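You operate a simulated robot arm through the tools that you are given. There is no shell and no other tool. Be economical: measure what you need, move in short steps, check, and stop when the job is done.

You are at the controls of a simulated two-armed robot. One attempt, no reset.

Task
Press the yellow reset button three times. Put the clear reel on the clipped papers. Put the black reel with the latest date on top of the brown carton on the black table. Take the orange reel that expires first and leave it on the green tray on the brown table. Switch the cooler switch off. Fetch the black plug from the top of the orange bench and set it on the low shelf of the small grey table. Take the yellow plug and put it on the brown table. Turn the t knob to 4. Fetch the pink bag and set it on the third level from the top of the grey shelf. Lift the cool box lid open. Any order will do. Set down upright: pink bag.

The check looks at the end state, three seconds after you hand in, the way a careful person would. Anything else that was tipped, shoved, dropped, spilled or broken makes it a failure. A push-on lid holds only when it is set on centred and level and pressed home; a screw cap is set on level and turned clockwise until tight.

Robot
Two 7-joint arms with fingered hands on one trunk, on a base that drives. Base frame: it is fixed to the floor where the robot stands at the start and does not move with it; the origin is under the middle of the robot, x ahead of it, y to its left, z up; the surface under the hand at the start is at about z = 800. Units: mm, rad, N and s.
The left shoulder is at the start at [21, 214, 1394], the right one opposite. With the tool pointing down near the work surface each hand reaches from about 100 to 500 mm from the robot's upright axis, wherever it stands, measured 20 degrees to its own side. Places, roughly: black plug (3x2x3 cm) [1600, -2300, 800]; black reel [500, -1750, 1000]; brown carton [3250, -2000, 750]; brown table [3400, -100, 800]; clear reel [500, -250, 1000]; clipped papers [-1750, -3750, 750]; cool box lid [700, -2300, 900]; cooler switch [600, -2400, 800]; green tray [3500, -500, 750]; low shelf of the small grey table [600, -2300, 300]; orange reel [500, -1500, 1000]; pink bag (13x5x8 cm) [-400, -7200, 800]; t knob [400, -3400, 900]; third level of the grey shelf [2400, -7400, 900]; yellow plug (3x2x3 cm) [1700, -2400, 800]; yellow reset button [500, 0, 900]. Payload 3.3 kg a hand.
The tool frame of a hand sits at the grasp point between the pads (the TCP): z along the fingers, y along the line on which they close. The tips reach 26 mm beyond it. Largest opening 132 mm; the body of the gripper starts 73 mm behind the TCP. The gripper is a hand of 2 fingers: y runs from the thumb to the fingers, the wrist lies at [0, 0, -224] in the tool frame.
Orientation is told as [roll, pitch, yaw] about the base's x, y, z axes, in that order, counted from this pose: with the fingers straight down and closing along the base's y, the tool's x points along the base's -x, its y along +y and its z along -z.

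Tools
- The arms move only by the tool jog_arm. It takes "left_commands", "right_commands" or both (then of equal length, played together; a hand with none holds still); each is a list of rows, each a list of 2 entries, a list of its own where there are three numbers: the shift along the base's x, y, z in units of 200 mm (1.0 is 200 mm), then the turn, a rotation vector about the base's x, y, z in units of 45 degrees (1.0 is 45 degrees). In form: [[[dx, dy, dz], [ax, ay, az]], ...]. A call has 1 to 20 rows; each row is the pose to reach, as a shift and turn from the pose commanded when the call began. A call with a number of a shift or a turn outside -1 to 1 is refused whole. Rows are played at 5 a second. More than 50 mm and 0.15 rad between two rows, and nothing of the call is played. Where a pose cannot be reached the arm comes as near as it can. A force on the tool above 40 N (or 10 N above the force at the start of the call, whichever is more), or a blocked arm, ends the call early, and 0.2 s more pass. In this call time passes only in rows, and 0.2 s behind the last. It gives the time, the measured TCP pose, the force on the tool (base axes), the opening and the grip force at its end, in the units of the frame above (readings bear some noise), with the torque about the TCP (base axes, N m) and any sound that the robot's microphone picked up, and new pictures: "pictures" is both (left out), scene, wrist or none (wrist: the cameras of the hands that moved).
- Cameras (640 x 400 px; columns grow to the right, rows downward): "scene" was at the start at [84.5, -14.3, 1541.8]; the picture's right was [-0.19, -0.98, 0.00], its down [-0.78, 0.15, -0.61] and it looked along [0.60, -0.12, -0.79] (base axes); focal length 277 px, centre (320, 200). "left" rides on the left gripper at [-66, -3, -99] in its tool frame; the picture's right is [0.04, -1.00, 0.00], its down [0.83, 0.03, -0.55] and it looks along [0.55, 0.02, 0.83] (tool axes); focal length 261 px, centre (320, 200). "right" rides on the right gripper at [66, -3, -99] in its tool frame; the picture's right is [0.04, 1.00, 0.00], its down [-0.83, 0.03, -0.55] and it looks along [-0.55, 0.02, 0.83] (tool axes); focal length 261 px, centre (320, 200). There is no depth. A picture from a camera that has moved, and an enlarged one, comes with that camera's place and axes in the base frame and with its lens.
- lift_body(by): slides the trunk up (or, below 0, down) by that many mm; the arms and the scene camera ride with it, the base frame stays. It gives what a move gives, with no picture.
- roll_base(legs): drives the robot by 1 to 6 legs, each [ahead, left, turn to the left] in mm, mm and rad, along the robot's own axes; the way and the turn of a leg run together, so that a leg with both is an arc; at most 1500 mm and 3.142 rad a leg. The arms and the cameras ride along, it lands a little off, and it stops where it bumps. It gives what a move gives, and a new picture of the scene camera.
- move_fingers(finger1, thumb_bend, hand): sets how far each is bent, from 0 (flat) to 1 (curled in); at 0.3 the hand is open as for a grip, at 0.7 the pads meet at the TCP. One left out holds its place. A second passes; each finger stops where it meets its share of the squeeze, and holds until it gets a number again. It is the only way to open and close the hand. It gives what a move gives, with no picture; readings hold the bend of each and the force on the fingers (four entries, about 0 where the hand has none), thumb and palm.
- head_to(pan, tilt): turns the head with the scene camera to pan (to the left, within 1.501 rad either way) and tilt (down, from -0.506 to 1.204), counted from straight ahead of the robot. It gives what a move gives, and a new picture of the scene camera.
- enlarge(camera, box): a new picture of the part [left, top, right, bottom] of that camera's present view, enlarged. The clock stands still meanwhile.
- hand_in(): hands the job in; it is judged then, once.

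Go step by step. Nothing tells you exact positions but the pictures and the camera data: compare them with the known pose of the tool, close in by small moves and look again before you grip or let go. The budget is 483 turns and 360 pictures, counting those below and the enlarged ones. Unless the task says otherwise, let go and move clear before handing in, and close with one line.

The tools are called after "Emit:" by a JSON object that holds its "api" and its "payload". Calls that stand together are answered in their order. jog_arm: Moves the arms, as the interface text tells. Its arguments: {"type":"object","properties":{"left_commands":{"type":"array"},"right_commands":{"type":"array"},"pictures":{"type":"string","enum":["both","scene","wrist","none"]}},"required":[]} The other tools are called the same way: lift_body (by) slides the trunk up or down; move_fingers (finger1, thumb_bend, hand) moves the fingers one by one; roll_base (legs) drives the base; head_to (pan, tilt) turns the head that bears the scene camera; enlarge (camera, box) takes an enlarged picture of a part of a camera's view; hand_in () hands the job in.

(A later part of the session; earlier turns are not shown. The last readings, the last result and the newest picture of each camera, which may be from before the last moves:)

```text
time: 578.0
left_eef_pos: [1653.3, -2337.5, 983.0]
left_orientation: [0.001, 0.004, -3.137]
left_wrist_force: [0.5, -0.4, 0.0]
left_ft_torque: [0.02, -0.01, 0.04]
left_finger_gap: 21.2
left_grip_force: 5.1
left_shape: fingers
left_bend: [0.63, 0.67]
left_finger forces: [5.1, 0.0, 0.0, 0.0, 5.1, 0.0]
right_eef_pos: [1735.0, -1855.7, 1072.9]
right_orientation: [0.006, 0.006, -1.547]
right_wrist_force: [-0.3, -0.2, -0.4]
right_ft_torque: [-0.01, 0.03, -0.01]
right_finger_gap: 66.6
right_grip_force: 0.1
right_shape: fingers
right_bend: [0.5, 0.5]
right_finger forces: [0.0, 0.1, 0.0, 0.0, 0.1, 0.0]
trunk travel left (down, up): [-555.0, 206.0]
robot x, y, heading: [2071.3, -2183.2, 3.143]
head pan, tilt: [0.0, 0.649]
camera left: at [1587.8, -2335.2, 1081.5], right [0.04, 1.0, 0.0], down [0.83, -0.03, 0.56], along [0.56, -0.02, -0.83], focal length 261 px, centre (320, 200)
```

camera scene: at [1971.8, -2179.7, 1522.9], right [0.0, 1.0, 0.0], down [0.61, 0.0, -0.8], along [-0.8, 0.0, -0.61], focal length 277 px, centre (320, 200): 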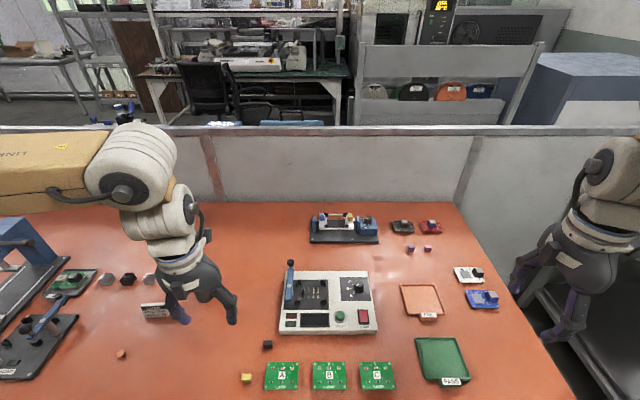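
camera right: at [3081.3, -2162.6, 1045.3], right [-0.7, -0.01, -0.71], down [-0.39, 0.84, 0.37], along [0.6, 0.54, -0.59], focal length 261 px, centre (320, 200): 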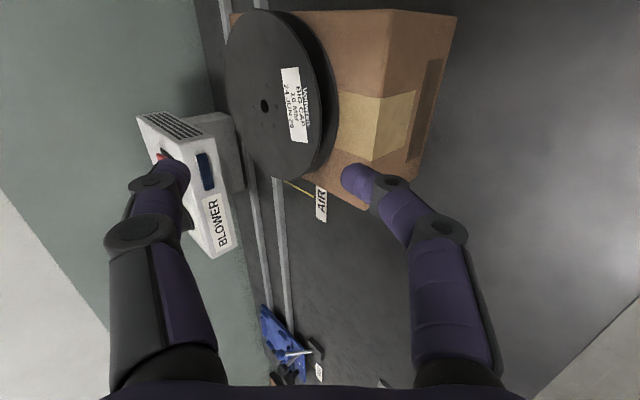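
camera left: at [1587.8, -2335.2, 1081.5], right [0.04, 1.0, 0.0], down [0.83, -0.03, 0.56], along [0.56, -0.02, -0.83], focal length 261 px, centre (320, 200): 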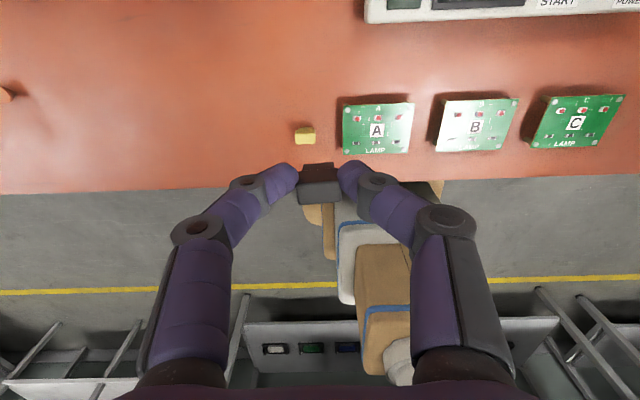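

Plug held. Raise the left hand more, sidestep so the right hand can reach the yellow plug.

Emit:
{"api": "move_fingers", "payload": {"hand": "left", "finger1": 0.71, "thumb_bend": 0.71}}

Emit:
{"api": "jog_arm", "payload": {"left_commands": [[[0.1, 0, 0.2], [0, 0, 0]], [[0.2, 0, 0.4], [0, 0, 0]], [[0.3, 0, 0.6], [0, 0, 0]]], "pictures": "none"}}

Emit:
{"api": "roll_base", "payload": {"legs": [[0, 310, 0]]}}

Emit:
{"api": "jog_arm", "payload": {"right_commands": [[[0, -0.2, 0], [0, 0, 0]], [[-0.05, -0.4, -0.1], [0, 0, 0]], [[-0.1, -0.6, -0.3], [0, 0, 0]], [[-0.15, -0.8, -0.5], [0, 0, 0]], [[-0.2, -0.92, -0.7], [0, 0, 0]], [[-0.2, -0.92, -0.9], [0, 0, 0]]], "pictures": "wrist"}}

```text
time: 579.0
left_eef_pos: [1651.8, -2337.7, 982.5]
left_orientation: [0.002, 0.009, -3.135]
left_wrist_force: [0.1, -0.2, 0.2]
left_ft_torque: [0.03, 0.0, 0.0]
left_finger_gap: 20.4
left_grip_force: 7.6
left_shape: fingers
left_bend: [0.63, 0.68]
left_finger forces: [7.4, 0.0, 0.1, 0.0, 7.5, 0.0]
right_eef_pos: [1736.5, -1856.7, 1072.4]
right_orientation: [0.006, 0.004, -1.551]
right_wrist_force: [0.0, -0.5, 0.2]
right_ft_torque: [0.01, -0.01, 0.03]
right_finger_gap: 66.0
right_grip_force: 0.0
right_shape: fingers
right_bend: [0.5, 0.5]
right_finger forces: [0.1, 0.0, 0.0, 0.0, 0.0, 0.0]
trunk travel left (down, up): [-555.0, 206.0]
robot x, y, heading: [2066.3, -2181.8, 3.144]
head pan, tilt: [0.0, 0.649]
```

```text
time: 579.8
left_eef_pos: [1714.9, -2338.5, 1102.7]
left_orientation: [0.0, 0.008, -3.136]
left_wrist_force: [0.5, -0.4, -0.2]
left_ft_torque: [-0.01, 0.03, -0.03]
left_finger_gap: 20.4
left_grip_force: 7.3
left_shape: fingers
left_bend: [0.63, 0.68]
left_finger forces: [7.3, 0.1, 0.0, 0.0, 7.5, 0.0]
right_eef_pos: [1737.0, -1855.6, 1073.2]
right_orientation: [0.005, 0.005, -1.551]
right_wrist_force: [0.3, -0.4, -1.1]
right_ft_torque: [-0.03, 0.02, -0.02]
right_finger_gap: 66.4
right_grip_force: 0.1
right_shape: fingers
right_bend: [0.5, 0.5]
right_finger forces: [0.0, 0.0, 0.0, 0.0, 0.0, 0.0]
trunk travel left (down, up): [-555.0, 206.0]
robot x, y, heading: [2072.6, -2179.2, 3.135]
head pan, tilt: [0.0, 0.649]
```

```text
time: 581.9
left_eef_pos: [1712.7, -2650.4, 1101.6]
left_orientation: [0.0, 0.008, -3.135]
left_wrist_force: [-0.2, 0.2, -0.2]
left_ft_torque: [0.02, 0.01, 0.02]
left_finger_gap: 20.5
left_grip_force: 7.1
left_shape: fingers
left_bend: [0.63, 0.68]
left_finger forces: [7.3, 0.0, 0.1, 0.0, 7.4, 0.1]
right_eef_pos: [1734.9, -2167.5, 1073.2]
right_orientation: [0.006, 0.007, -1.55]
right_wrist_force: [0.9, 0.1, -1.3]
right_ft_torque: [-0.01, 0.02, 0.01]
right_finger_gap: 66.2
right_grip_force: 0.1
right_shape: fingers
right_bend: [0.5, 0.5]
right_finger forces: [0.1, 0.0, 0.0, 0.0, 0.0, 0.0]
trunk travel left (down, up): [-555.0, 206.0]
robot x, y, heading: [2071.1, -2488.7, -3.14]
head pan, tilt: [0.0, 0.649]
camera scene: at [1971.2, -2491.6, 1443.0], right [0.0, 1.0, 0.0], down [0.6, 0.0, -0.8], along [-0.8, 0.0, -0.6], focal length 277 px, centre (320, 200)
```

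scene: 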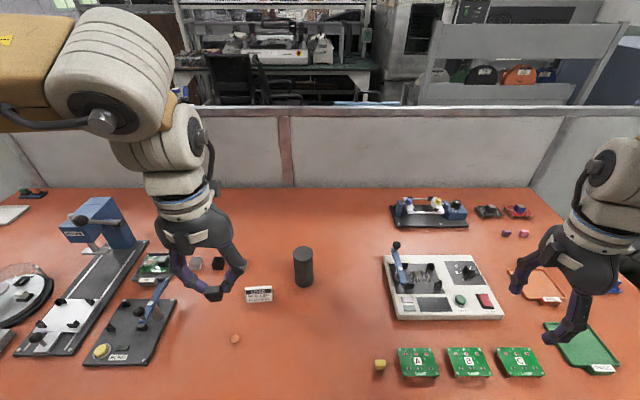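

```text
refused: row 3 steps farther than a row can; nothing moved
```

Emit:
{"api": "jog_arm", "payload": {"right_commands": [[[0, -0.2, 0], [0, 0, 0]], [[-0.03, -0.4, -0.06], [0, 0, 0]], [[-0.06, -0.56, -0.2], [0, 0, 0]], [[-0.1, -0.7, -0.36], [0, 0, 0]], [[-0.15, -0.82, -0.54], [0, 0, 0]], [[-0.2, -0.92, -0.72], [0, 0, 0]], [[-0.2, -0.92, -0.9], [0, 0, 0]]], "pictures": "wrist"}}

```text
time: 583.5
left_eef_pos: [1713.2, -2648.6, 1102.4]
left_orientation: [0.0, 0.01, -3.136]
left_wrist_force: [-0.3, 0.5, -0.3]
left_ft_torque: [0.03, 0.01, 0.0]
left_finger_gap: 20.6
left_grip_force: 7.4
left_shape: fingers
left_bend: [0.63, 0.68]
left_finger forces: [7.4, 0.1, 0.0, 0.0, 7.4, 0.0]
right_eef_pos: [1695.3, -2351.4, 891.8]
right_orientation: [0.005, 0.005, -1.551]
right_wrist_force: [0.7, -0.8, 0.1]
right_ft_torque: [0.0, -0.02, 0.01]
right_finger_gap: 66.5
right_grip_force: 0.1
right_shape: fingers
right_bend: [0.5, 0.5]
right_finger forces: [0.0, 0.0, 0.1, 0.0, 0.0, 0.0]
trunk travel left (down, up): [-555.0, 206.0]
robot x, y, heading: [2072.2, -2489.1, -3.14]
head pan, tilt: [0.0, 0.649]
camera right: at [1690.6, -2286.9, 990.5], right [1.0, 0.06, 0.01], down [0.05, -0.83, 0.55], along [0.04, -0.55, -0.84], focal length 261 px, centre (320, 200)
```

right: 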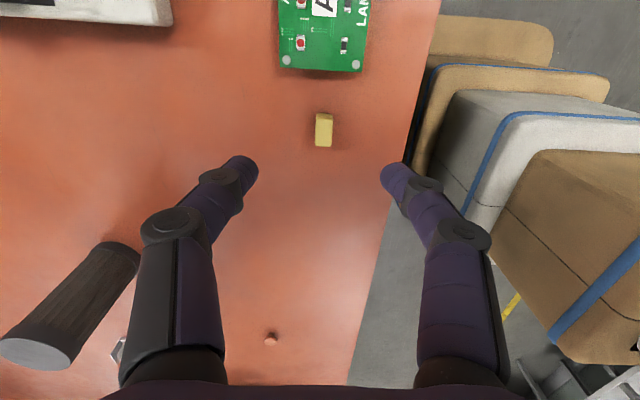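

The yellow plug is at (1699, -2354). Descend and grip.

Emit:
{"api": "jog_arm", "payload": {"right_commands": [[[0.01, -0.01, -0.15], [0, 0, 0]], [[0.015, -0.015, -0.3], [0, 0, 0]], [[0.015, -0.015, -0.4], [0, 0, 0]], [[0.015, -0.015, -0.45], [0, 0, 0]]], "pictures": "wrist"}}

```text
time: 584.5
left_eef_pos: [1713.6, -2649.8, 1101.2]
left_orientation: [-0.001, 0.01, -3.135]
left_wrist_force: [0.1, -0.8, -1.0]
left_ft_torque: [-0.02, 0.04, 0.0]
left_finger_gap: 20.2
left_grip_force: 7.8
left_shape: fingers
left_bend: [0.63, 0.68]
left_finger forces: [7.3, 0.0, 0.1, 0.0, 7.4, 0.1]
right_eef_pos: [1698.3, -2354.4, 801.6]
right_orientation: [0.006, 0.005, -1.552]
right_wrist_force: [0.3, -0.5, 0.3]
right_ft_torque: [0.02, -0.02, -0.02]
right_finger_gap: 66.3
right_grip_force: 0.1
right_shape: fingers
right_bend: [0.5, 0.5]
right_finger forces: [0.0, 0.0, 0.1, 0.0, 0.0, 0.1]
trunk travel left (down, up): [-555.0, 206.0]
robot x, y, heading: [2069.9, -2490.0, -3.143]
head pan, tilt: [0.0, 0.649]
camera right: at [1693.6, -2288.7, 901.2], right [1.0, 0.06, 0.01], down [0.05, -0.83, 0.55], along [0.04, -0.55, -0.84], focal length 261 px, centre (320, 200)
```

right: 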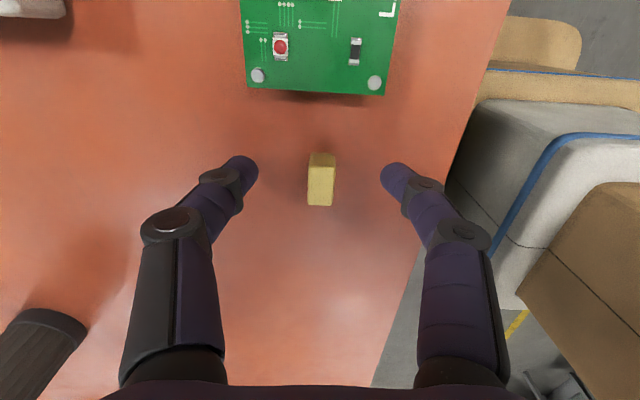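

Emit:
{"api": "move_fingers", "payload": {"hand": "right", "finger1": 0.71, "thumb_bend": 0.71}}

Emit:
{"api": "jog_arm", "payload": {"right_commands": [[[0, 0, 0.1], [0, 0, 0]], [[0, 0, 0.3], [0, 0, 0]], [[0, 0, 0.5], [0, 0, 0]], [[0.05, 0.05, 0.7], [0, 0, 0]], [[0.1, 0.15, 0.9], [0, 0, 0]], [[0.15, 0.25, 1.0], [0, 0, 0]]], "pictures": "wrist"}}

```text
time: 585.5
left_eef_pos: [1713.1, -2648.8, 1101.5]
left_orientation: [-0.001, 0.01, -3.135]
left_wrist_force: [-0.4, -0.7, 0.1]
left_ft_torque: [0.0, 0.02, 0.02]
left_finger_gap: 20.5
left_grip_force: 6.7
left_shape: fingers
left_bend: [0.63, 0.68]
left_finger forces: [7.3, 0.0, 0.0, 0.0, 7.4, 0.0]
right_eef_pos: [1697.7, -2354.3, 803.0]
right_orientation: [0.006, 0.005, -1.549]
right_wrist_force: [-0.1, -0.2, 0.0]
right_ft_torque: [-0.03, 0.01, 0.02]
right_finger_gap: 11.2
right_grip_force: 5.0
right_shape: fingers
right_bend: [0.67, 0.69]
right_finger forces: [4.5, 0.1, 0.1, 0.0, 4.5, 0.0]
trunk travel left (down, up): [-555.0, 206.0]
robot x, y, heading: [2071.3, -2486.9, -3.142]
head pan, tilt: [0.0, 0.649]
```

```text
time: 586.9
left_eef_pos: [1713.5, -2648.7, 1101.3]
left_orientation: [0.001, 0.009, -3.136]
left_wrist_force: [1.1, 0.2, -1.8]
left_ft_torque: [-0.01, -0.02, 0.0]
left_finger_gap: 20.8
left_grip_force: 8.1
left_shape: fingers
left_bend: [0.63, 0.68]
left_finger forces: [7.3, 0.0, 0.0, 0.0, 7.5, 0.0]
right_eef_pos: [1729.2, -2302.1, 1003.4]
right_orientation: [0.005, 0.005, -1.551]
right_wrist_force: [0.2, 0.0, 0.1]
right_ft_torque: [-0.04, -0.02, -0.01]
right_finger_gap: 11.5
right_grip_force: 4.7
right_shape: fingers
right_bend: [0.67, 0.69]
right_finger forces: [4.3, 0.0, 0.0, 0.0, 4.3, 0.1]
trunk travel left (down, up): [-555.0, 206.0]
robot x, y, heading: [2073.8, -2491.8, -3.14]
head pan, tilt: [0.0, 0.649]
camera right: at [1724.9, -2237.6, 1103.1], right [1.0, 0.06, 0.01], down [0.05, -0.83, 0.55], along [0.04, -0.55, -0.84], focal length 261 px, centre (320, 200)
```

right: 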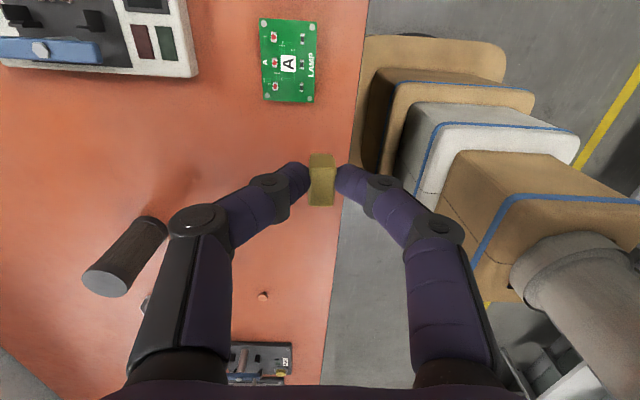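

Both plugs held. Drive to the brown table to set the yellow one down.

Emit:
{"api": "roll_base", "payload": {"legs": [[-180, 0, 0], [0, 0, -1.57], [0, 0, -1.57], [0, 1450, 0], [0, 600, 0]]}}

Emit:
{"api": "head_to", "payload": {"pan": -0.1, "tilt": 0.65}}

```text
time: 605.6
left_eef_pos: [2472.2, -286.3, 1100.6]
left_orientation: [-0.001, 0.009, 0.058]
left_wrist_force: [0.3, 0.3, 1.1]
left_ft_torque: [0.0, -0.02, -0.01]
left_finger_gap: 0.0
left_grip_force: 0.1
left_shape: fingers
left_bend: [0.71, 0.71]
left_finger forces: [0.1, 0.1, 0.0, 0.0, 0.0, 0.1]
right_eef_pos: [2474.0, -632.0, 1002.9]
right_orientation: [0.006, 0.003, 1.643]
right_wrist_force: [-0.5, -0.1, 0.0]
right_ft_torque: [0.01, -0.01, -0.01]
right_finger_gap: 10.7
right_grip_force: 4.3
right_shape: fingers
right_bend: [0.68, 0.69]
right_finger forces: [4.0, 0.1, 0.0, 0.0, 4.0, 0.0]
trunk travel left (down, up): [-555.0, 206.0]
robot x, y, heading: [2119.2, -462.9, 0.046]
head pan, tilt: [0.0, 0.649]
camera scene: at [2223.4, -456.8, 1443.0], right [0.05, -1.0, 0.0], down [-0.6, -0.03, -0.8], along [0.8, 0.04, -0.6], focal length 277 px, centre (320, 200)
```

scene: 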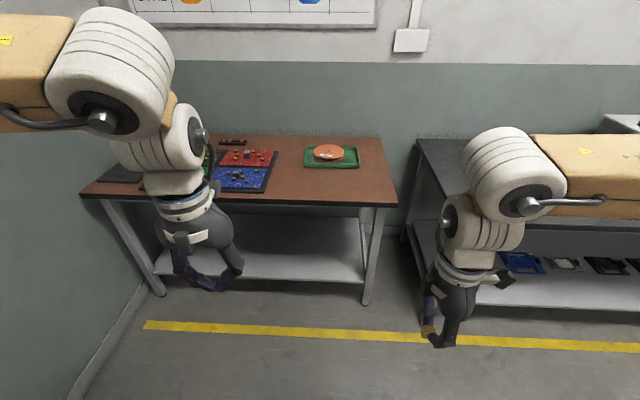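

```text
time: 606.3
left_eef_pos: [2472.2, -285.5, 1102.0]
left_orientation: [0.001, 0.009, 0.057]
left_wrist_force: [-0.3, -0.4, -0.2]
left_ft_torque: [0.0, 0.01, 0.01]
left_finger_gap: 0.1
left_grip_force: 0.0
left_shape: fingers
left_bend: [0.71, 0.71]
left_finger forces: [0.0, 0.0, 0.1, 0.0, 0.1, 0.0]
right_eef_pos: [2475.4, -633.0, 1003.4]
right_orientation: [0.006, 0.007, 1.642]
right_wrist_force: [-0.7, -0.1, -0.3]
right_ft_torque: [0.03, 0.03, 0.01]
right_finger_gap: 10.7
right_grip_force: 4.3
right_shape: fingers
right_bend: [0.68, 0.69]
right_finger forces: [4.1, 0.0, 0.0, 0.1, 4.0, 0.0]
trunk travel left (down, up): [-555.0, 206.0]
robot x, y, heading: [2126.8, -459.0, 0.05]
head pan, tilt: [-0.099, 0.649]
camera scene: at [2223.5, -466.3, 1443.0], right [-0.05, -1.0, 0.0], down [-0.6, 0.03, -0.8], along [0.8, -0.04, -0.6], focal length 277 px, centre (320, 200)
```

scene: 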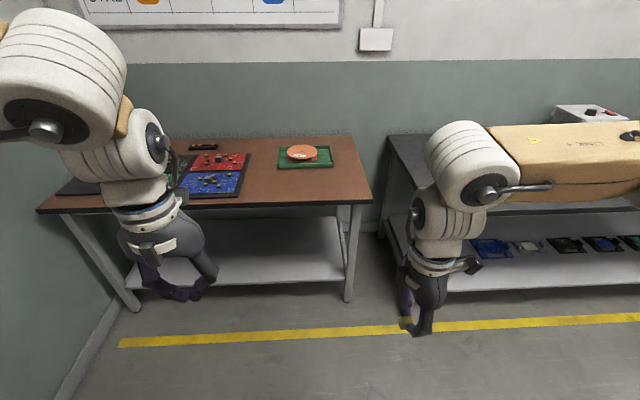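

The left hand has dropped the black plug on the way, so I'll have to find it afterwards. First place the yellow plug promptly.

Emit:
{"api": "roll_base", "payload": {"legs": [[0, 0, -0.05], [660, 30, 0]]}}

Emit:
{"api": "jog_arm", "payload": {"right_commands": [[[0.12, 0, -0.12], [0, 0, 0]], [[0.24, 0, -0.25], [0, 0, 0]], [[0.3, 0, -0.42], [0, 0, 0]], [[0.3, 0, -0.6], [0, 0, 0]]], "pictures": "both"}}

```text
time: 610.5
left_eef_pos: [3153.3, -270.4, 1102.1]
left_orientation: [0.001, 0.009, 0.009]
left_wrist_force: [1.0, -0.8, -0.4]
left_ft_torque: [-0.02, 0.03, 0.0]
left_finger_gap: 0.2
left_grip_force: 0.0
left_shape: fingers
left_bend: [0.71, 0.71]
left_finger forces: [0.0, 0.0, 0.1, 0.0, 0.0, 0.0]
right_eef_pos: [3141.8, -617.5, 1003.8]
right_orientation: [0.005, 0.005, 1.595]
right_wrist_force: [-0.2, 0.0, 0.4]
right_ft_torque: [0.0, 0.0, -0.02]
right_finger_gap: 11.0
right_grip_force: 4.0
right_shape: fingers
right_bend: [0.68, 0.69]
right_finger forces: [4.3, 0.1, 0.0, 0.0, 4.2, 0.0]
trunk travel left (down, up): [-555.0, 206.0]
robot x, y, heading: [2795.0, -431.8, 0.004]
head pan, tilt: [-0.099, 0.649]
camera scene: at [2897.7, -439.4, 1443.0], right [-0.1, -1.0, 0.0], down [-0.6, 0.06, -0.8], along [0.79, -0.08, -0.61], focal length 277 px, centre (320, 200)
```

scene: 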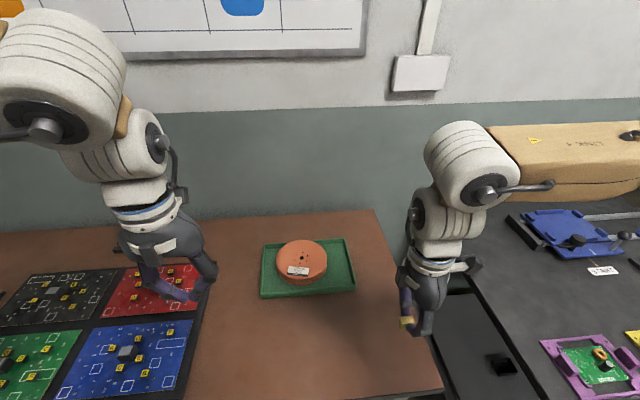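

```text
time: 611.5
left_eef_pos: [3155.1, -271.8, 1101.0]
left_orientation: [-0.002, 0.008, 0.01]
left_wrist_force: [0.3, 0.1, 0.5]
left_ft_torque: [-0.03, 0.0, 0.0]
left_finger_gap: 0.0
left_grip_force: 0.0
left_shape: fingers
left_bend: [0.71, 0.71]
left_finger forces: [0.0, 0.0, 0.1, 0.0, 0.0, 0.1]
right_eef_pos: [3200.6, -620.6, 882.7]
right_orientation: [0.007, 0.004, 1.595]
right_wrist_force: [-0.7, 0.6, -0.5]
right_ft_torque: [0.02, -0.03, -0.05]
right_finger_gap: 11.1
right_grip_force: 4.5
right_shape: fingers
right_bend: [0.68, 0.69]
right_finger forces: [4.0, 0.1, 0.0, 0.0, 3.9, 0.0]
trunk travel left (down, up): [-555.0, 206.0]
robot x, y, heading: [2797.2, -428.4, 0.002]
head pan, tilt: [-0.099, 0.649]
camera scene: at [2897.1, -439.7, 1443.0], right [-0.1, -1.0, 0.0], down [-0.6, 0.06, -0.8], along [0.79, -0.08, -0.6], focal length 277 px, centre (320, 200)
camera right: at [3204.8, -684.7, 982.4], right [-1.0, -0.07, 0.01], down [-0.05, 0.83, 0.55], along [-0.04, 0.55, -0.84], focal length 261 px, centre (320, 200)
```

scene: 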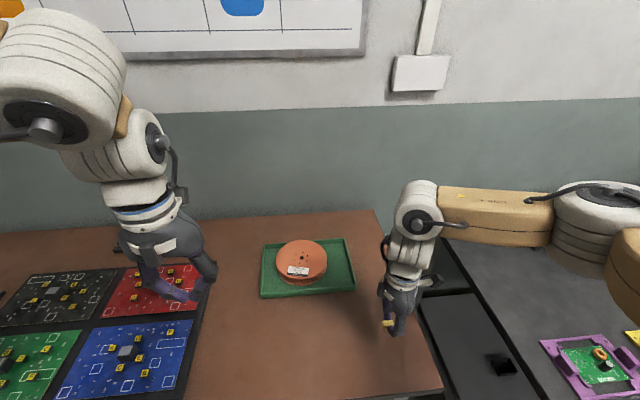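
right: 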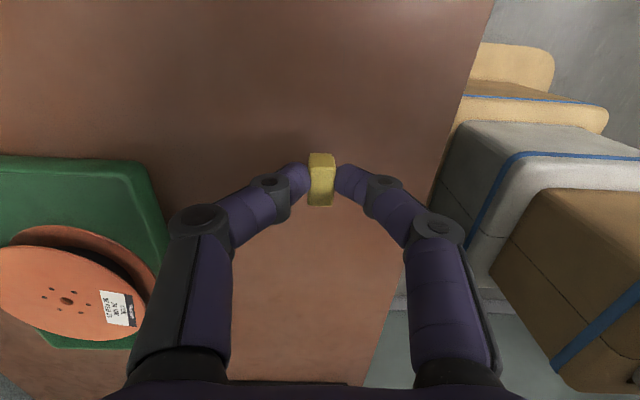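

Lower the yellow plug slowly onto the brown table.

Emit:
{"api": "jog_arm", "payload": {"right_commands": [[[0, 0, -0.1], [0, 0, 0]], [[0, 0, -0.2], [0, 0, 0]], [[0, 0, -0.26], [0, 0, 0]], [[0, 0, -0.3], [0, 0, 0]]], "pictures": "none"}}

Emit:
{"api": "jog_arm", "payload": {"right_commands": [[[0, 0, -0.025], [0, 0, 0]], [[0, 0, -0.05], [0, 0, 0]], [[0, 0, -0.075], [0, 0, 0]], [[0, 0, -0.1], [0, 0, 0]]], "pictures": "wrist"}}

```text
time: 612.5
left_eef_pos: [3152.3, -270.7, 1102.4]
left_orientation: [0.0, 0.008, 0.011]
left_wrist_force: [-0.2, 0.2, 0.6]
left_ft_torque: [-0.01, 0.04, 0.03]
left_finger_gap: 0.0
left_grip_force: 0.1
left_shape: fingers
left_bend: [0.71, 0.71]
left_finger forces: [0.1, 0.0, 0.0, 0.0, 0.0, 0.0]
right_eef_pos: [3199.4, -618.9, 823.4]
right_orientation: [0.003, 0.007, 1.595]
right_wrist_force: [0.3, -0.5, -0.4]
right_ft_torque: [0.01, -0.01, 0.01]
right_finger_gap: 10.8
right_grip_force: 3.8
right_shape: fingers
right_bend: [0.68, 0.69]
right_finger forces: [4.0, 0.1, 0.1, 0.0, 4.1, 0.0]
trunk travel left (down, up): [-555.0, 206.0]
robot x, y, heading: [2794.7, -432.5, 0.007]
head pan, tilt: [-0.099, 0.649]
```

```text
time: 613.5
left_eef_pos: [3152.3, -270.3, 1102.1]
left_orientation: [-0.001, 0.007, 0.011]
left_wrist_force: [-0.5, -0.1, 0.6]
left_ft_torque: [0.0, -0.02, 0.04]
left_finger_gap: 0.0
left_grip_force: 0.0
left_shape: fingers
left_bend: [0.71, 0.71]
left_finger forces: [0.0, 0.0, 0.0, 0.0, 0.0, 0.0]
right_eef_pos: [3200.9, -617.9, 807.7]
right_orientation: [-0.001, 0.005, 1.595]
right_wrist_force: [1.2, -2.7, 27.7]
right_ft_torque: [-0.06, -0.11, 0.01]
right_finger_gap: 4.9
right_grip_force: 15.4
right_shape: fingers
right_bend: [0.71, 0.71]
right_finger forces: [13.8, 0.0, 0.1, 0.0, 18.3, 0.1]
trunk travel left (down, up): [-555.0, 206.0]
robot x, y, heading: [2799.1, -430.8, 0.003]
head pan, tilt: [-0.099, 0.649]
camera right: at [3204.4, -682.2, 905.8], right [-1.0, -0.06, 0.0], down [-0.05, 0.83, 0.55], along [-0.04, 0.55, -0.84], focal length 261 px, centre (320, 200)
```

right: 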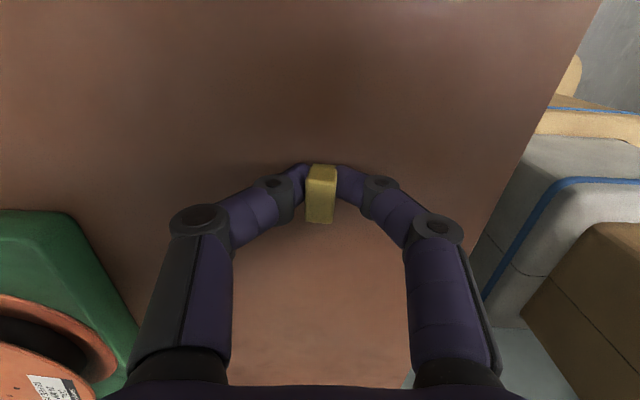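

Contact: ease up and release.

Emit:
{"api": "jog_arm", "payload": {"right_commands": [[[0, 0, 0.02], [0, 0, 0]]], "pictures": "none"}}

Emit:
{"api": "move_fingers", "payload": {"hand": "right", "finger1": 0.5, "thumb_bend": 0.5}}

Emit:
{"api": "jog_arm", "payload": {"right_commands": [[[0, 0, 0.15], [0, 0, 0]], [[0, 0, 0.35], [0, 0, 0]], [[0, 0, 0.55], [0, 0, 0]], [[-0.05, 0, 0.75], [0, 0, 0]], [[-0.15, 0, 0.95], [0, 0, 0]]], "pictures": "wrist"}}

```text
time: 613.9
left_eef_pos: [3153.4, -271.4, 1100.9]
left_orientation: [0.0, 0.007, 0.013]
left_wrist_force: [0.0, 1.1, 0.9]
left_ft_torque: [-0.02, 0.02, 0.01]
left_finger_gap: 0.1
left_grip_force: 0.0
left_shape: fingers
left_bend: [0.71, 0.71]
left_finger forces: [0.0, 0.0, 0.0, 0.1, 0.0, 0.1]
right_eef_pos: [3199.4, -617.5, 806.9]
right_orientation: [0.006, 0.004, 1.596]
right_wrist_force: [1.9, -1.2, 7.6]
right_ft_torque: [0.01, -0.11, -0.02]
right_finger_gap: 4.8
right_grip_force: 6.6
right_shape: fingers
right_bend: [0.71, 0.71]
right_finger forces: [3.8, 0.0, 0.1, 0.1, 8.6, 0.1]
trunk travel left (down, up): [-555.0, 206.0]
robot x, y, heading: [2798.9, -435.7, 0.006]
head pan, tilt: [-0.099, 0.649]
```

```text
time: 614.4
left_eef_pos: [3152.8, -270.8, 1101.5]
left_orientation: [0.0, 0.006, 0.008]
left_wrist_force: [0.5, 0.6, -0.4]
left_ft_torque: [0.0, 0.01, -0.02]
left_finger_gap: 0.0
left_grip_force: 0.0
left_shape: fingers
left_bend: [0.71, 0.71]
left_finger forces: [0.0, 0.1, 0.0, 0.0, 0.1, 0.0]
right_eef_pos: [3202.5, -615.0, 812.4]
right_orientation: [-0.004, 0.0, 1.594]
right_wrist_force: [-0.9, 0.8, 32.7]
right_ft_torque: [-0.01, -0.22, 0.01]
right_finger_gap: 51.9
right_grip_force: 16.6
right_shape: fingers
right_bend: [0.57, 0.53]
right_finger forces: [14.2, 0.0, 0.0, 0.0, 19.1, 0.0]
trunk travel left (down, up): [-555.0, 206.0]
robot x, y, heading: [2798.2, -429.8, -0.001]
head pan, tilt: [-0.099, 0.649]
stopped (right hand): the force on the tool passed its limit at 43 N (the readings are from after the stop); the commanded pose is now the measured one
```

```text
time: 615.6
left_eef_pos: [3154.1, -270.2, 1100.6]
left_orientation: [0.0, 0.007, 0.01]
left_wrist_force: [0.1, -0.9, -0.5]
left_ft_torque: [0.0, -0.02, 0.0]
left_finger_gap: 0.3
left_grip_force: 0.1
left_shape: fingers
left_bend: [0.71, 0.71]
left_finger forces: [0.0, 0.1, 0.1, 0.0, 0.1, 0.0]
right_eef_pos: [3170.6, -618.7, 1000.4]
right_orientation: [0.001, 0.004, 1.595]
right_wrist_force: [0.4, -0.4, 0.1]
right_ft_torque: [-0.03, 0.0, -0.01]
right_finger_gap: 66.3
right_grip_force: 0.1
right_shape: fingers
right_bend: [0.5, 0.5]
right_finger forces: [0.0, 0.0, 0.1, 0.0, 0.1, 0.0]
trunk travel left (down, up): [-555.0, 206.0]
robot x, y, heading: [2796.2, -431.3, 0.001]
head pan, tilt: [-0.099, 0.649]
camera right: at [3173.4, -682.9, 1099.6], right [-1.0, -0.07, 0.0], down [-0.05, 0.83, 0.55], along [-0.04, 0.55, -0.84], focal length 261 px, centre (320, 200)
```

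right: 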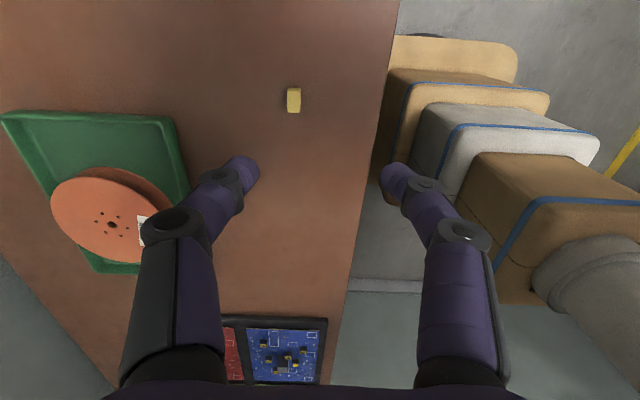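

The yellow plug is on the brown table. Now I'll search for the dropped black plug: back off and look along the aisle floor.

Emit:
{"api": "roll_base", "payload": {"legs": [[-600, 0, 0]]}}

Emit:
{"api": "head_to", "payload": {"pan": -1.4, "tilt": 0.6}}

```text
time: 619.0
left_eef_pos: [2557.9, -273.1, 1100.5]
left_orientation: [0.0, 0.007, 0.002]
left_wrist_force: [0.0, 0.5, -0.1]
left_ft_torque: [-0.02, -0.05, -0.01]
left_finger_gap: 0.0
left_grip_force: 0.1
left_shape: fingers
left_bend: [0.71, 0.71]
left_finger forces: [0.0, 0.0, 0.0, 0.0, 0.1, 0.0]
right_eef_pos: [2572.3, -620.7, 1000.2]
right_orientation: [0.0, 0.004, 1.59]
right_wrist_force: [0.6, 0.2, 1.1]
right_ft_torque: [0.02, 0.03, 0.01]
right_finger_gap: 65.9
right_grip_force: 0.1
right_shape: fingers
right_bend: [0.5, 0.5]
right_finger forces: [0.0, 0.1, 0.0, 0.1, 0.1, 0.0]
trunk travel left (down, up): [-555.0, 206.0]
robot x, y, heading: [2199.0, -428.5, -0.002]
head pan, tilt: [-0.099, 0.649]
camera scene: at [2300.0, -440.6, 1443.1], right [-0.1, -0.99, 0.0], down [-0.6, 0.06, -0.8], along [0.79, -0.08, -0.6], focal length 277 px, centre (320, 200)
```

scene: 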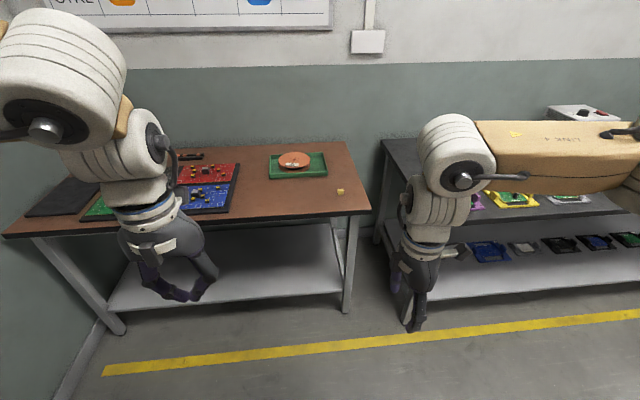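

```text
time: 620.4
left_eef_pos: [2558.7, -274.0, 1101.4]
left_orientation: [-0.001, 0.009, 0.003]
left_wrist_force: [0.4, -0.7, 0.3]
left_ft_torque: [0.02, 0.01, -0.01]
left_finger_gap: 0.0
left_grip_force: 0.0
left_shape: fingers
left_bend: [0.71, 0.71]
left_finger forces: [0.0, 0.0, 0.0, 0.0, 0.1, 0.1]
right_eef_pos: [2572.2, -620.4, 999.5]
right_orientation: [0.001, 0.002, 1.589]
right_wrist_force: [0.3, 0.3, 0.1]
right_ft_torque: [-0.01, 0.03, -0.01]
right_finger_gap: 66.0
right_grip_force: 0.2
right_shape: fingers
right_bend: [0.5, 0.5]
right_finger forces: [0.0, 0.1, 0.1, 0.0, 0.0, 0.0]
trunk travel left (down, up): [-555.0, 206.0]
robot x, y, heading: [2200.6, -431.6, 0.003]
head pan, tilt: [-1.4, 0.6]
camera scene: at [2229.4, -518.9, 1447.3], right [-0.99, -0.17, 0.0], down [-0.1, 0.56, -0.83], along [0.14, -0.81, -0.56], focal length 277 px, centre (320, 200)
```

scene: 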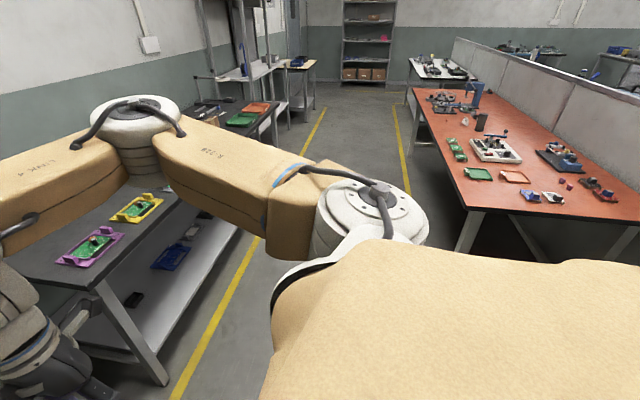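

Emit:
{"api": "enlarge", "payload": {"camera": "scene", "box": [200, 80, 440, 280]}}

```text
2.00 times, centred on (320, 180) of scene
camera zoom: at [2229.4, -518.9, 1447.3], right [-0.99, -0.17, 0.0], down [-0.1, 0.56, -0.83], along [0.14, -0.81, -0.56], focal length 555 px, centre (320, 240)
```

zoom: 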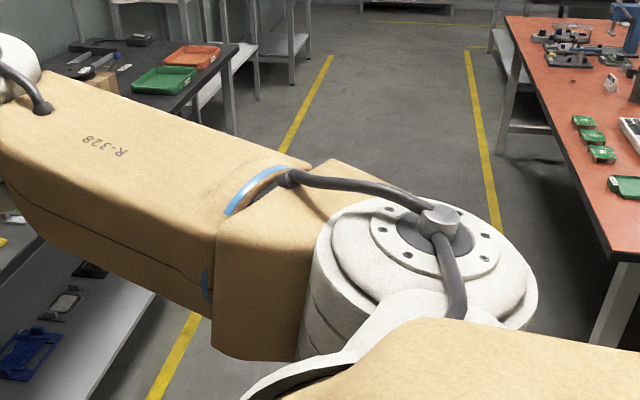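

Turn to face south and look at the floor.

Emit:
{"api": "roll_base", "payload": {"legs": [[0, 0, -1.57]]}}

Emit:
{"api": "head_to", "payload": {"pan": 0.0, "tilt": 0.55}}

Emit:
{"api": "enlarge", "payload": {"camera": "scene", "box": [160, 120, 480, 320]}}

```text
time: 624.6
left_eef_pos: [2366.3, -786.0, 1101.3]
left_orientation: [0.0, 0.009, -1.542]
left_wrist_force: [0.2, -0.3, 1.2]
left_ft_torque: [0.01, -0.02, -0.01]
left_finger_gap: 0.3
left_grip_force: 0.0
left_shape: fingers
left_bend: [0.71, 0.71]
left_finger forces: [0.0, 0.0, 0.0, 0.0, 0.0, 0.0]
right_eef_pos: [2021.8, -808.4, 999.7]
right_orientation: [0.002, 0.001, 0.043]
right_wrist_force: [0.2, 0.8, -0.5]
right_ft_torque: [-0.02, -0.01, -0.01]
right_finger_gap: 66.1
right_grip_force: 0.2
right_shape: fingers
right_bend: [0.5, 0.5]
right_finger forces: [0.0, 0.1, 0.0, 0.0, 0.0, 0.1]
trunk travel left (down, up): [-555.0, 206.0]
robot x, y, heading: [2200.3, -431.5, -1.551]
head pan, tilt: [-1.4, 0.6]
camera scene: at [2114.4, -462.2, 1447.3], right [-0.19, 0.98, 0.0], down [0.55, 0.11, -0.82], along [-0.81, -0.16, -0.57], focal length 277 px, centre (320, 200)
```

scene: 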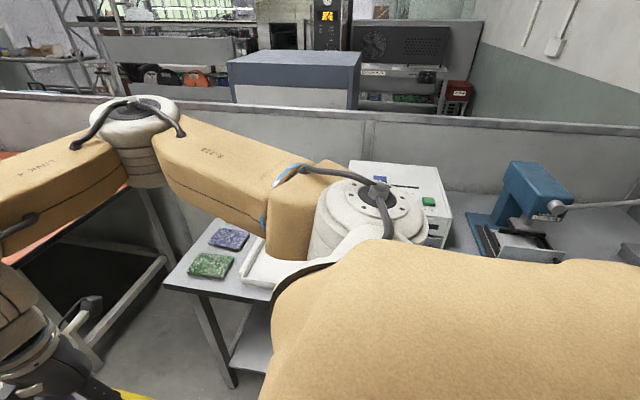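

```text
time: 626.1
left_eef_pos: [2367.5, -785.9, 1101.8]
left_orientation: [0.002, 0.009, -1.541]
left_wrist_force: [-0.8, -0.6, -0.4]
left_ft_torque: [0.01, -0.04, 0.02]
left_finger_gap: 0.0
left_grip_force: 0.1
left_shape: fingers
left_bend: [0.71, 0.71]
left_finger forces: [0.0, 0.1, 0.0, 0.0, 0.0, 0.1]
right_eef_pos: [2021.4, -809.1, 1000.9]
right_orientation: [0.001, 0.003, 0.043]
right_wrist_force: [-0.7, 0.2, 0.2]
right_ft_torque: [0.01, -0.05, 0.02]
right_finger_gap: 66.2
right_grip_force: 0.1
right_shape: fingers
right_bend: [0.5, 0.5]
right_finger forces: [0.0, 0.0, 0.0, 0.0, 0.1, 0.0]
trunk travel left (down, up): [-555.0, 206.0]
robot x, y, heading: [2199.6, -428.1, -1.548]
head pan, tilt: [0.0, 0.55]
camera scene: at [2203.2, -535.0, 1451.8], right [-1.0, -0.02, 0.0], down [-0.01, 0.52, -0.85], along [0.02, -0.85, -0.52], focal length 277 px, centre (320, 200)
```

scene: 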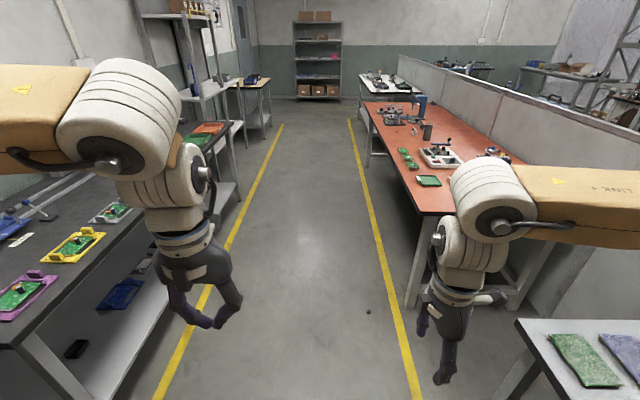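

```text
2.00 times, centred on (320, 220) of scene
camera zoom: at [2203.2, -535.0, 1451.8], right [-1.0, -0.02, 0.0], down [-0.01, 0.52, -0.85], along [0.02, -0.85, -0.52], focal length 555 px, centre (320, 160)
```

zoom: 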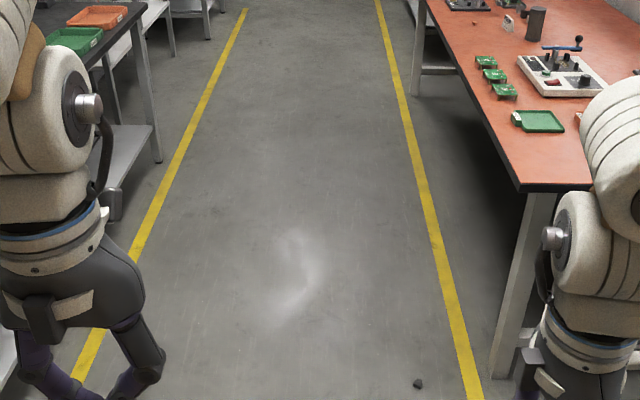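

There's a small black object on the floor at about (1932, -1607), likely the plug. I'll position the robot facing west with it in reach of the left hand.

Emit:
{"api": "roll_base", "payload": {"legs": [[0, 0, -1.594], [-70, 0, 0], [0, 930, 0]]}}

Emit:
{"api": "head_to", "payload": {"pan": 0.2, "tilt": 1.1}}

```text
time: 635.4
left_eef_pos: [1947.9, -1530.3, 1100.8]
left_orientation: [0.0, 0.008, -3.101]
left_wrist_force: [0.2, -0.6, -0.6]
left_ft_torque: [0.01, 0.04, 0.01]
left_finger_gap: 0.0
left_grip_force: 0.0
left_shape: fingers
left_bend: [0.71, 0.71]
left_finger forces: [0.0, 0.0, 0.1, 0.0, 0.0, 0.0]
right_eef_pos: [1920.0, -1184.8, 1000.7]
right_orientation: [0.002, 0.002, -1.515]
right_wrist_force: [-0.3, -0.5, 1.3]
right_ft_torque: [0.02, 0.0, -0.02]
right_finger_gap: 65.9
right_grip_force: 0.2
right_shape: fingers
right_bend: [0.5, 0.5]
right_finger forces: [0.0, 0.1, 0.0, 0.1, 0.1, 0.1]
trunk travel left (down, up): [-555.0, 206.0]
robot x, y, heading: [2304.7, -1364.3, -3.11]
head pan, tilt: [0.0, 0.55]
camera scene: at [2196.7, -1363.0, 1451.8], right [-0.03, 1.0, 0.0], down [0.52, 0.02, -0.85], along [-0.85, -0.03, -0.52], focal length 277 px, centre (320, 200)
```

scene: 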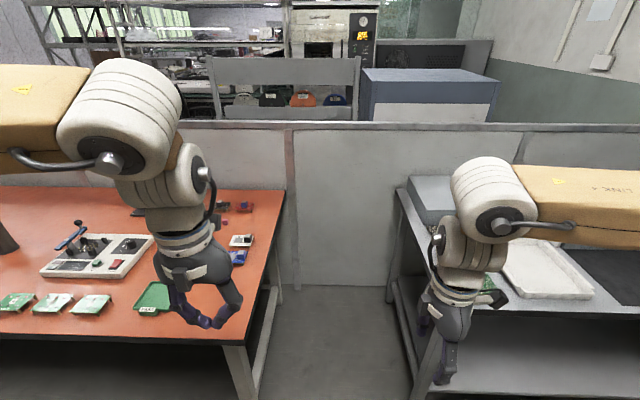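

```text
time: 636.4
left_eef_pos: [1947.6, -1530.1, 1102.4]
left_orientation: [0.0, 0.01, -3.101]
left_wrist_force: [-0.3, -0.1, 0.5]
left_ft_torque: [-0.01, -0.05, 0.0]
left_finger_gap: 0.0
left_grip_force: 0.0
left_shape: fingers
left_bend: [0.71, 0.71]
left_finger forces: [0.0, 0.0, 0.1, 0.0, 0.0, 0.0]
right_eef_pos: [1921.0, -1184.8, 999.2]
right_orientation: [0.002, 0.002, -1.515]
right_wrist_force: [0.2, -0.4, 0.2]
right_ft_torque: [-0.03, 0.01, 0.01]
right_finger_gap: 66.0
right_grip_force: 0.0
right_shape: fingers
right_bend: [0.5, 0.5]
right_finger forces: [0.0, 0.0, 0.1, 0.0, 0.0, 0.0]
trunk travel left (down, up): [-555.0, 206.0]
robot x, y, heading: [2302.2, -1359.2, -3.109]
head pan, tilt: [0.201, 1.1]
camera scene: at [2225.0, -1374.2, 1408.8], right [-0.23, 0.97, 0.0], down [0.87, 0.21, -0.45], along [-0.44, -0.11, -0.89], focal length 277 px, centre (320, 200)
```

scene: 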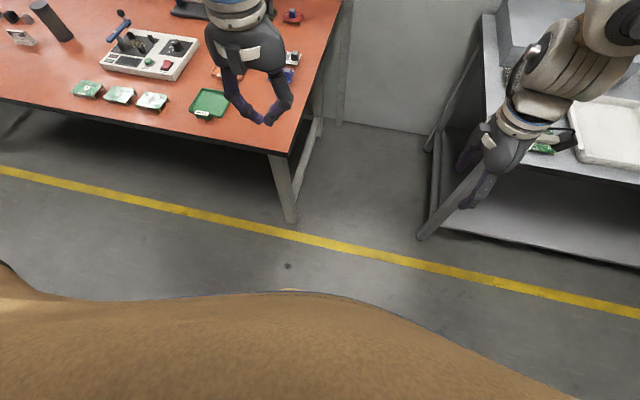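

Emit:
{"api": "enlarge", "payload": {"camera": "scene", "box": [258, 246, 318, 286]}}

```text
10.00 times, centred on (288, 266) of scene
camera zoom: at [2225.0, -1374.2, 1408.8], right [-0.23, 0.97, 0.0], down [0.87, 0.21, -0.45], along [-0.44, -0.11, -0.89], focal length 2774 px, centre (640, -460)
```

zoom: 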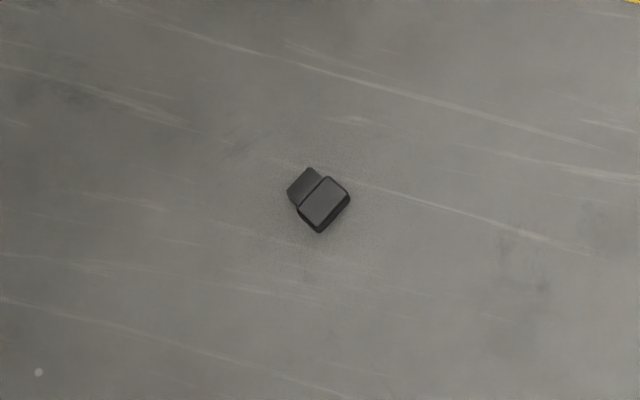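

Confirmed, it's the plug. I'll yaw the left hand to match its faces (~66°), open it, raise the right hand, adjust the base and lower the trunk fully.

Emit:
{"api": "jog_arm", "payload": {"left_commands": [[[0, 0, 0], [0, 0, 0.18]], [[0, 0, 0], [0, 0, 0.36]], [[0, 0, 0], [0, 0, 0.54]], [[0, 0, 0], [0, 0, 0.73]]], "right_commands": [[[0.1, 0, 0.2], [0, 0, 0]], [[0.2, 0, 0.4], [0, 0, 0]], [[0.3, 0, 0.6], [0, 0, 0]], [[0.35, 0, 0.8], [0, 0, 0]]], "pictures": "none"}}

Emit:
{"api": "jog_arm", "payload": {"left_commands": [[[0, 0, 0], [0, 0, 0.18]], [[0, 0, 0], [0, 0, 0.36]], [[0, 0, 0], [0, 0, 0.54]], [[0, 0, 0], [0, 0, 0.73]]], "pictures": "none"}}

Emit:
{"api": "move_fingers", "payload": {"hand": "left", "finger1": 0.5, "thumb_bend": 0.5}}

Emit:
{"api": "roll_base", "payload": {"legs": [[-60, 30, -0.03]]}}

Emit:
{"api": "lift_body", "payload": {"by": -550}}

```text
time: 637.4
left_eef_pos: [1948.5, -1529.6, 1101.2]
left_orientation: [0.002, 0.007, -2.526]
left_wrist_force: [0.9, 0.7, 0.4]
left_ft_torque: [0.03, 0.02, -0.02]
left_finger_gap: 0.0
left_grip_force: 0.0
left_shape: fingers
left_bend: [0.71, 0.71]
left_finger forces: [0.0, 0.1, 0.0, 0.0, 0.0, 0.0]
right_eef_pos: [1991.9, -1185.3, 1162.2]
right_orientation: [0.003, 0.005, -1.515]
right_wrist_force: [-0.3, -0.4, 0.7]
right_ft_torque: [0.0, 0.01, -0.01]
right_finger_gap: 66.1
right_grip_force: 0.1
right_shape: fingers
right_bend: [0.5, 0.5]
right_finger forces: [0.0, 0.1, 0.1, 0.1, 0.1, 0.0]
trunk travel left (down, up): [-555.0, 206.0]
robot x, y, heading: [2303.6, -1358.8, -3.106]
head pan, tilt: [0.201, 1.1]
```

```text
time: 638.4
left_eef_pos: [1947.1, -1530.3, 1101.4]
left_orientation: [0.001, 0.009, -1.949]
left_wrist_force: [-0.6, -0.1, 0.2]
left_ft_torque: [0.02, 0.02, 0.0]
left_finger_gap: 0.0
left_grip_force: 0.2
left_shape: fingers
left_bend: [0.71, 0.71]
left_finger forces: [0.0, 0.0, 0.1, 0.0, 0.0, 0.0]
right_eef_pos: [1991.9, -1184.7, 1160.9]
right_orientation: [0.002, 0.0, -1.515]
right_wrist_force: [0.0, 0.2, -0.6]
right_ft_torque: [0.0, -0.02, -0.01]
right_finger_gap: 65.8
right_grip_force: 0.1
right_shape: fingers
right_bend: [0.5, 0.5]
right_finger forces: [0.1, 0.0, 0.0, 0.0, 0.0, 0.1]
trunk travel left (down, up): [-555.0, 206.0]
robot x, y, heading: [2301.2, -1360.0, -3.107]
head pan, tilt: [0.201, 1.1]
```

```text
time: 639.4
left_eef_pos: [1947.5, -1529.0, 1101.5]
left_orientation: [0.002, 0.008, -1.955]
left_wrist_force: [-0.2, 0.4, 0.3]
left_ft_torque: [0.0, 0.0, 0.0]
left_finger_gap: 65.7
left_grip_force: 0.0
left_shape: fingers
left_bend: [0.5, 0.5]
left_finger forces: [0.1, 0.0, 0.0, 0.1, 0.0, 0.0]
right_eef_pos: [1992.8, -1184.8, 1160.6]
right_orientation: [0.002, 0.0, -1.516]
right_wrist_force: [0.5, -0.1, -0.4]
right_ft_torque: [0.04, 0.01, 0.01]
right_finger_gap: 66.1
right_grip_force: 0.0
right_shape: fingers
right_bend: [0.5, 0.5]
right_finger forces: [0.0, 0.1, 0.1, 0.0, 0.1, 0.0]
trunk travel left (down, up): [-555.0, 206.0]
robot x, y, heading: [2297.0, -1357.6, -3.108]
head pan, tilt: [0.201, 1.1]
```

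```text
time: 640.4
left_eef_pos: [2004.7, -1548.4, 1102.8]
left_orientation: [-0.003, 0.008, -1.986]
left_wrist_force: [0.5, -0.2, 0.1]
left_ft_torque: [0.02, 0.02, -0.04]
left_finger_gap: 66.0
left_grip_force: 0.1
left_shape: fingers
left_bend: [0.5, 0.5]
left_finger forces: [0.0, 0.1, 0.0, 0.1, 0.0, 0.0]
right_eef_pos: [2059.8, -1205.3, 1162.5]
right_orientation: [-0.001, 0.004, -1.546]
right_wrist_force: [0.2, 0.5, -0.1]
right_ft_torque: [0.02, 0.05, 0.01]
right_finger_gap: 65.9
right_grip_force: 0.0
right_shape: fingers
right_bend: [0.5, 0.5]
right_finger forces: [0.0, 0.0, 0.0, 0.0, 0.1, 0.0]
trunk travel left (down, up): [-555.0, 206.0]
robot x, y, heading: [2359.3, -1388.7, -3.135]
head pan, tilt: [0.201, 1.1]
camera scene: at [2287.9, -1401.6, 1408.8], right [-0.2, 0.98, 0.0], down [0.87, 0.18, -0.46], along [-0.45, -0.09, -0.89], focal length 277 px, centre (320, 200)
```

scene: 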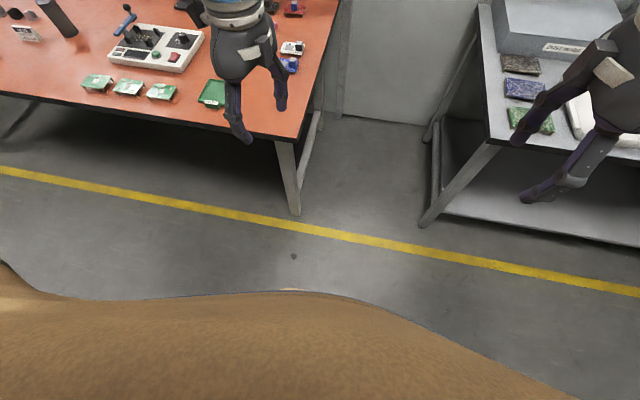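

```text
refused: -550 is not a number from -400 to 400
```

I moved the wrong way; forward 85 mm now, then lower the trunk in two steps.

Emit:
{"api": "roll_base", "payload": {"legs": [[85, 0, 0]]}}

Emit:
{"api": "lift_body", "payload": {"by": -300}}

Emit:
{"api": "lift_body", "payload": {"by": -250}}

Emit:
{"api": "enlarge", "payload": {"camera": "left", "box": [0, 0, 640, 400]}}

```text
time: 641.5
left_eef_pos: [1917.7, -1546.8, 1101.5]
left_orientation: [0.003, 0.007, -1.986]
left_wrist_force: [0.3, -0.4, -0.6]
left_ft_torque: [-0.02, 0.0, 0.02]
left_finger_gap: 65.7
left_grip_force: 0.0
left_shape: fingers
left_bend: [0.5, 0.5]
left_finger forces: [0.0, 0.0, 0.1, 0.0, 0.0, 0.1]
right_eef_pos: [1972.3, -1203.5, 1161.2]
right_orientation: [0.003, 0.001, -1.547]
right_wrist_force: [-1.8, 0.1, 0.2]
right_ft_torque: [0.0, -0.02, 0.01]
right_finger_gap: 66.1
right_grip_force: 0.2
right_shape: fingers
right_bend: [0.5, 0.5]
right_finger forces: [0.0, 0.0, 0.0, 0.1, 0.0, 0.1]
trunk travel left (down, up): [-555.0, 206.0]
robot x, y, heading: [2276.2, -1386.7, -3.136]
head pan, tilt: [0.201, 1.1]
camera scene: at [2199.7, -1400.8, 1408.6], right [-0.2, 0.98, 0.0], down [0.87, 0.18, -0.45], along [-0.44, -0.09, -0.89], focal length 277 px, centre (320, 200)
```

scene: 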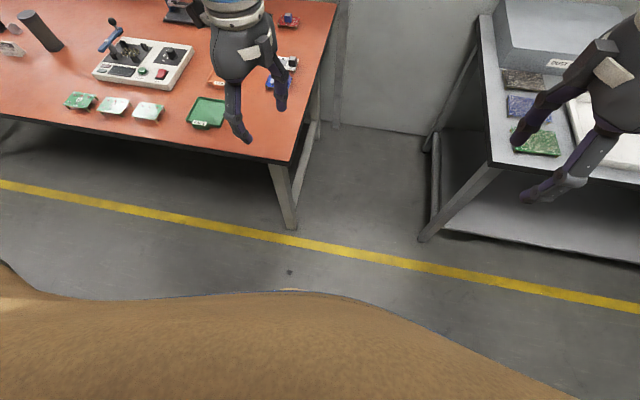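

```text
time: 644.5
left_eef_pos: [1918.5, -1548.0, 802.0]
left_orientation: [0.001, 0.008, -1.985]
left_wrist_force: [1.2, -0.8, -1.2]
left_ft_torque: [-0.01, 0.02, 0.04]
left_finger_gap: 66.0
left_grip_force: 0.0
left_shape: fingers
left_bend: [0.5, 0.5]
left_finger forces: [0.0, 0.0, 0.1, 0.0, 0.0, 0.0]
right_eef_pos: [1973.3, -1204.4, 860.3]
right_orientation: [0.001, 0.003, -1.549]
right_wrist_force: [0.0, -0.1, 0.2]
right_ft_torque: [-0.01, -0.03, -0.04]
right_finger_gap: 66.1
right_grip_force: 0.1
right_shape: fingers
right_bend: [0.5, 0.5]
right_finger forces: [0.1, 0.1, 0.0, 0.0, 0.1, 0.0]
trunk travel left (down, up): [-255.0, 506.0]
robot x, y, heading: [2273.6, -1391.5, -3.143]
head pan, tilt: [0.201, 1.1]
```

```text
time: 647.1
left_eef_pos: [1919.1, -1546.3, 552.4]
left_orientation: [0.0, 0.005, -1.984]
left_wrist_force: [-0.4, 0.3, -0.4]
left_ft_torque: [-0.03, 0.0, 0.02]
left_finger_gap: 65.9
left_grip_force: 0.0
left_shape: fingers
left_bend: [0.5, 0.5]
left_finger forces: [0.0, 0.0, 0.0, 0.0, 0.1, 0.0]
right_eef_pos: [1973.8, -1203.6, 612.5]
right_orientation: [0.002, 0.004, -1.548]
right_wrist_force: [1.0, -0.3, 0.3]
right_ft_torque: [0.03, -0.05, 0.0]
right_finger_gap: 66.0
right_grip_force: 0.1
right_shape: fingers
right_bend: [0.5, 0.5]
right_finger forces: [0.0, 0.1, 0.0, 0.0, 0.0, 0.0]
trunk travel left (down, up): [-5.0, 756.0]
robot x, y, heading: [2275.0, -1389.9, -3.134]
head pan, tilt: [0.201, 1.1]
```

```text
1.00 times, centred on (320, 200) of left (not enlarged: the box is as wide or as high as the picture)
camera zoom: at [1889.7, -1607.1, 650.6], right [-0.9, 0.44, 0.0], down [0.37, 0.74, 0.56], along [0.25, 0.5, -0.83], focal length 261 px, centre (320, 200)
```

zoom: 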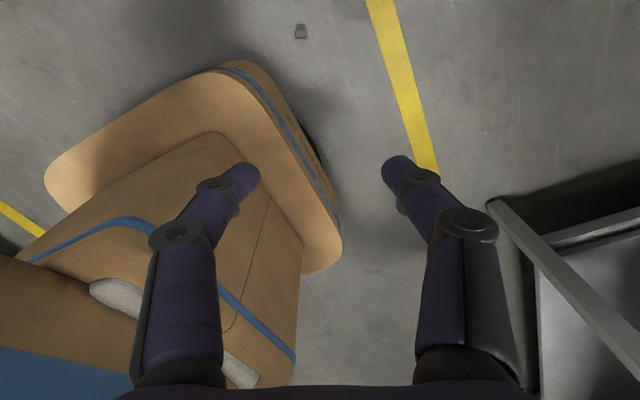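

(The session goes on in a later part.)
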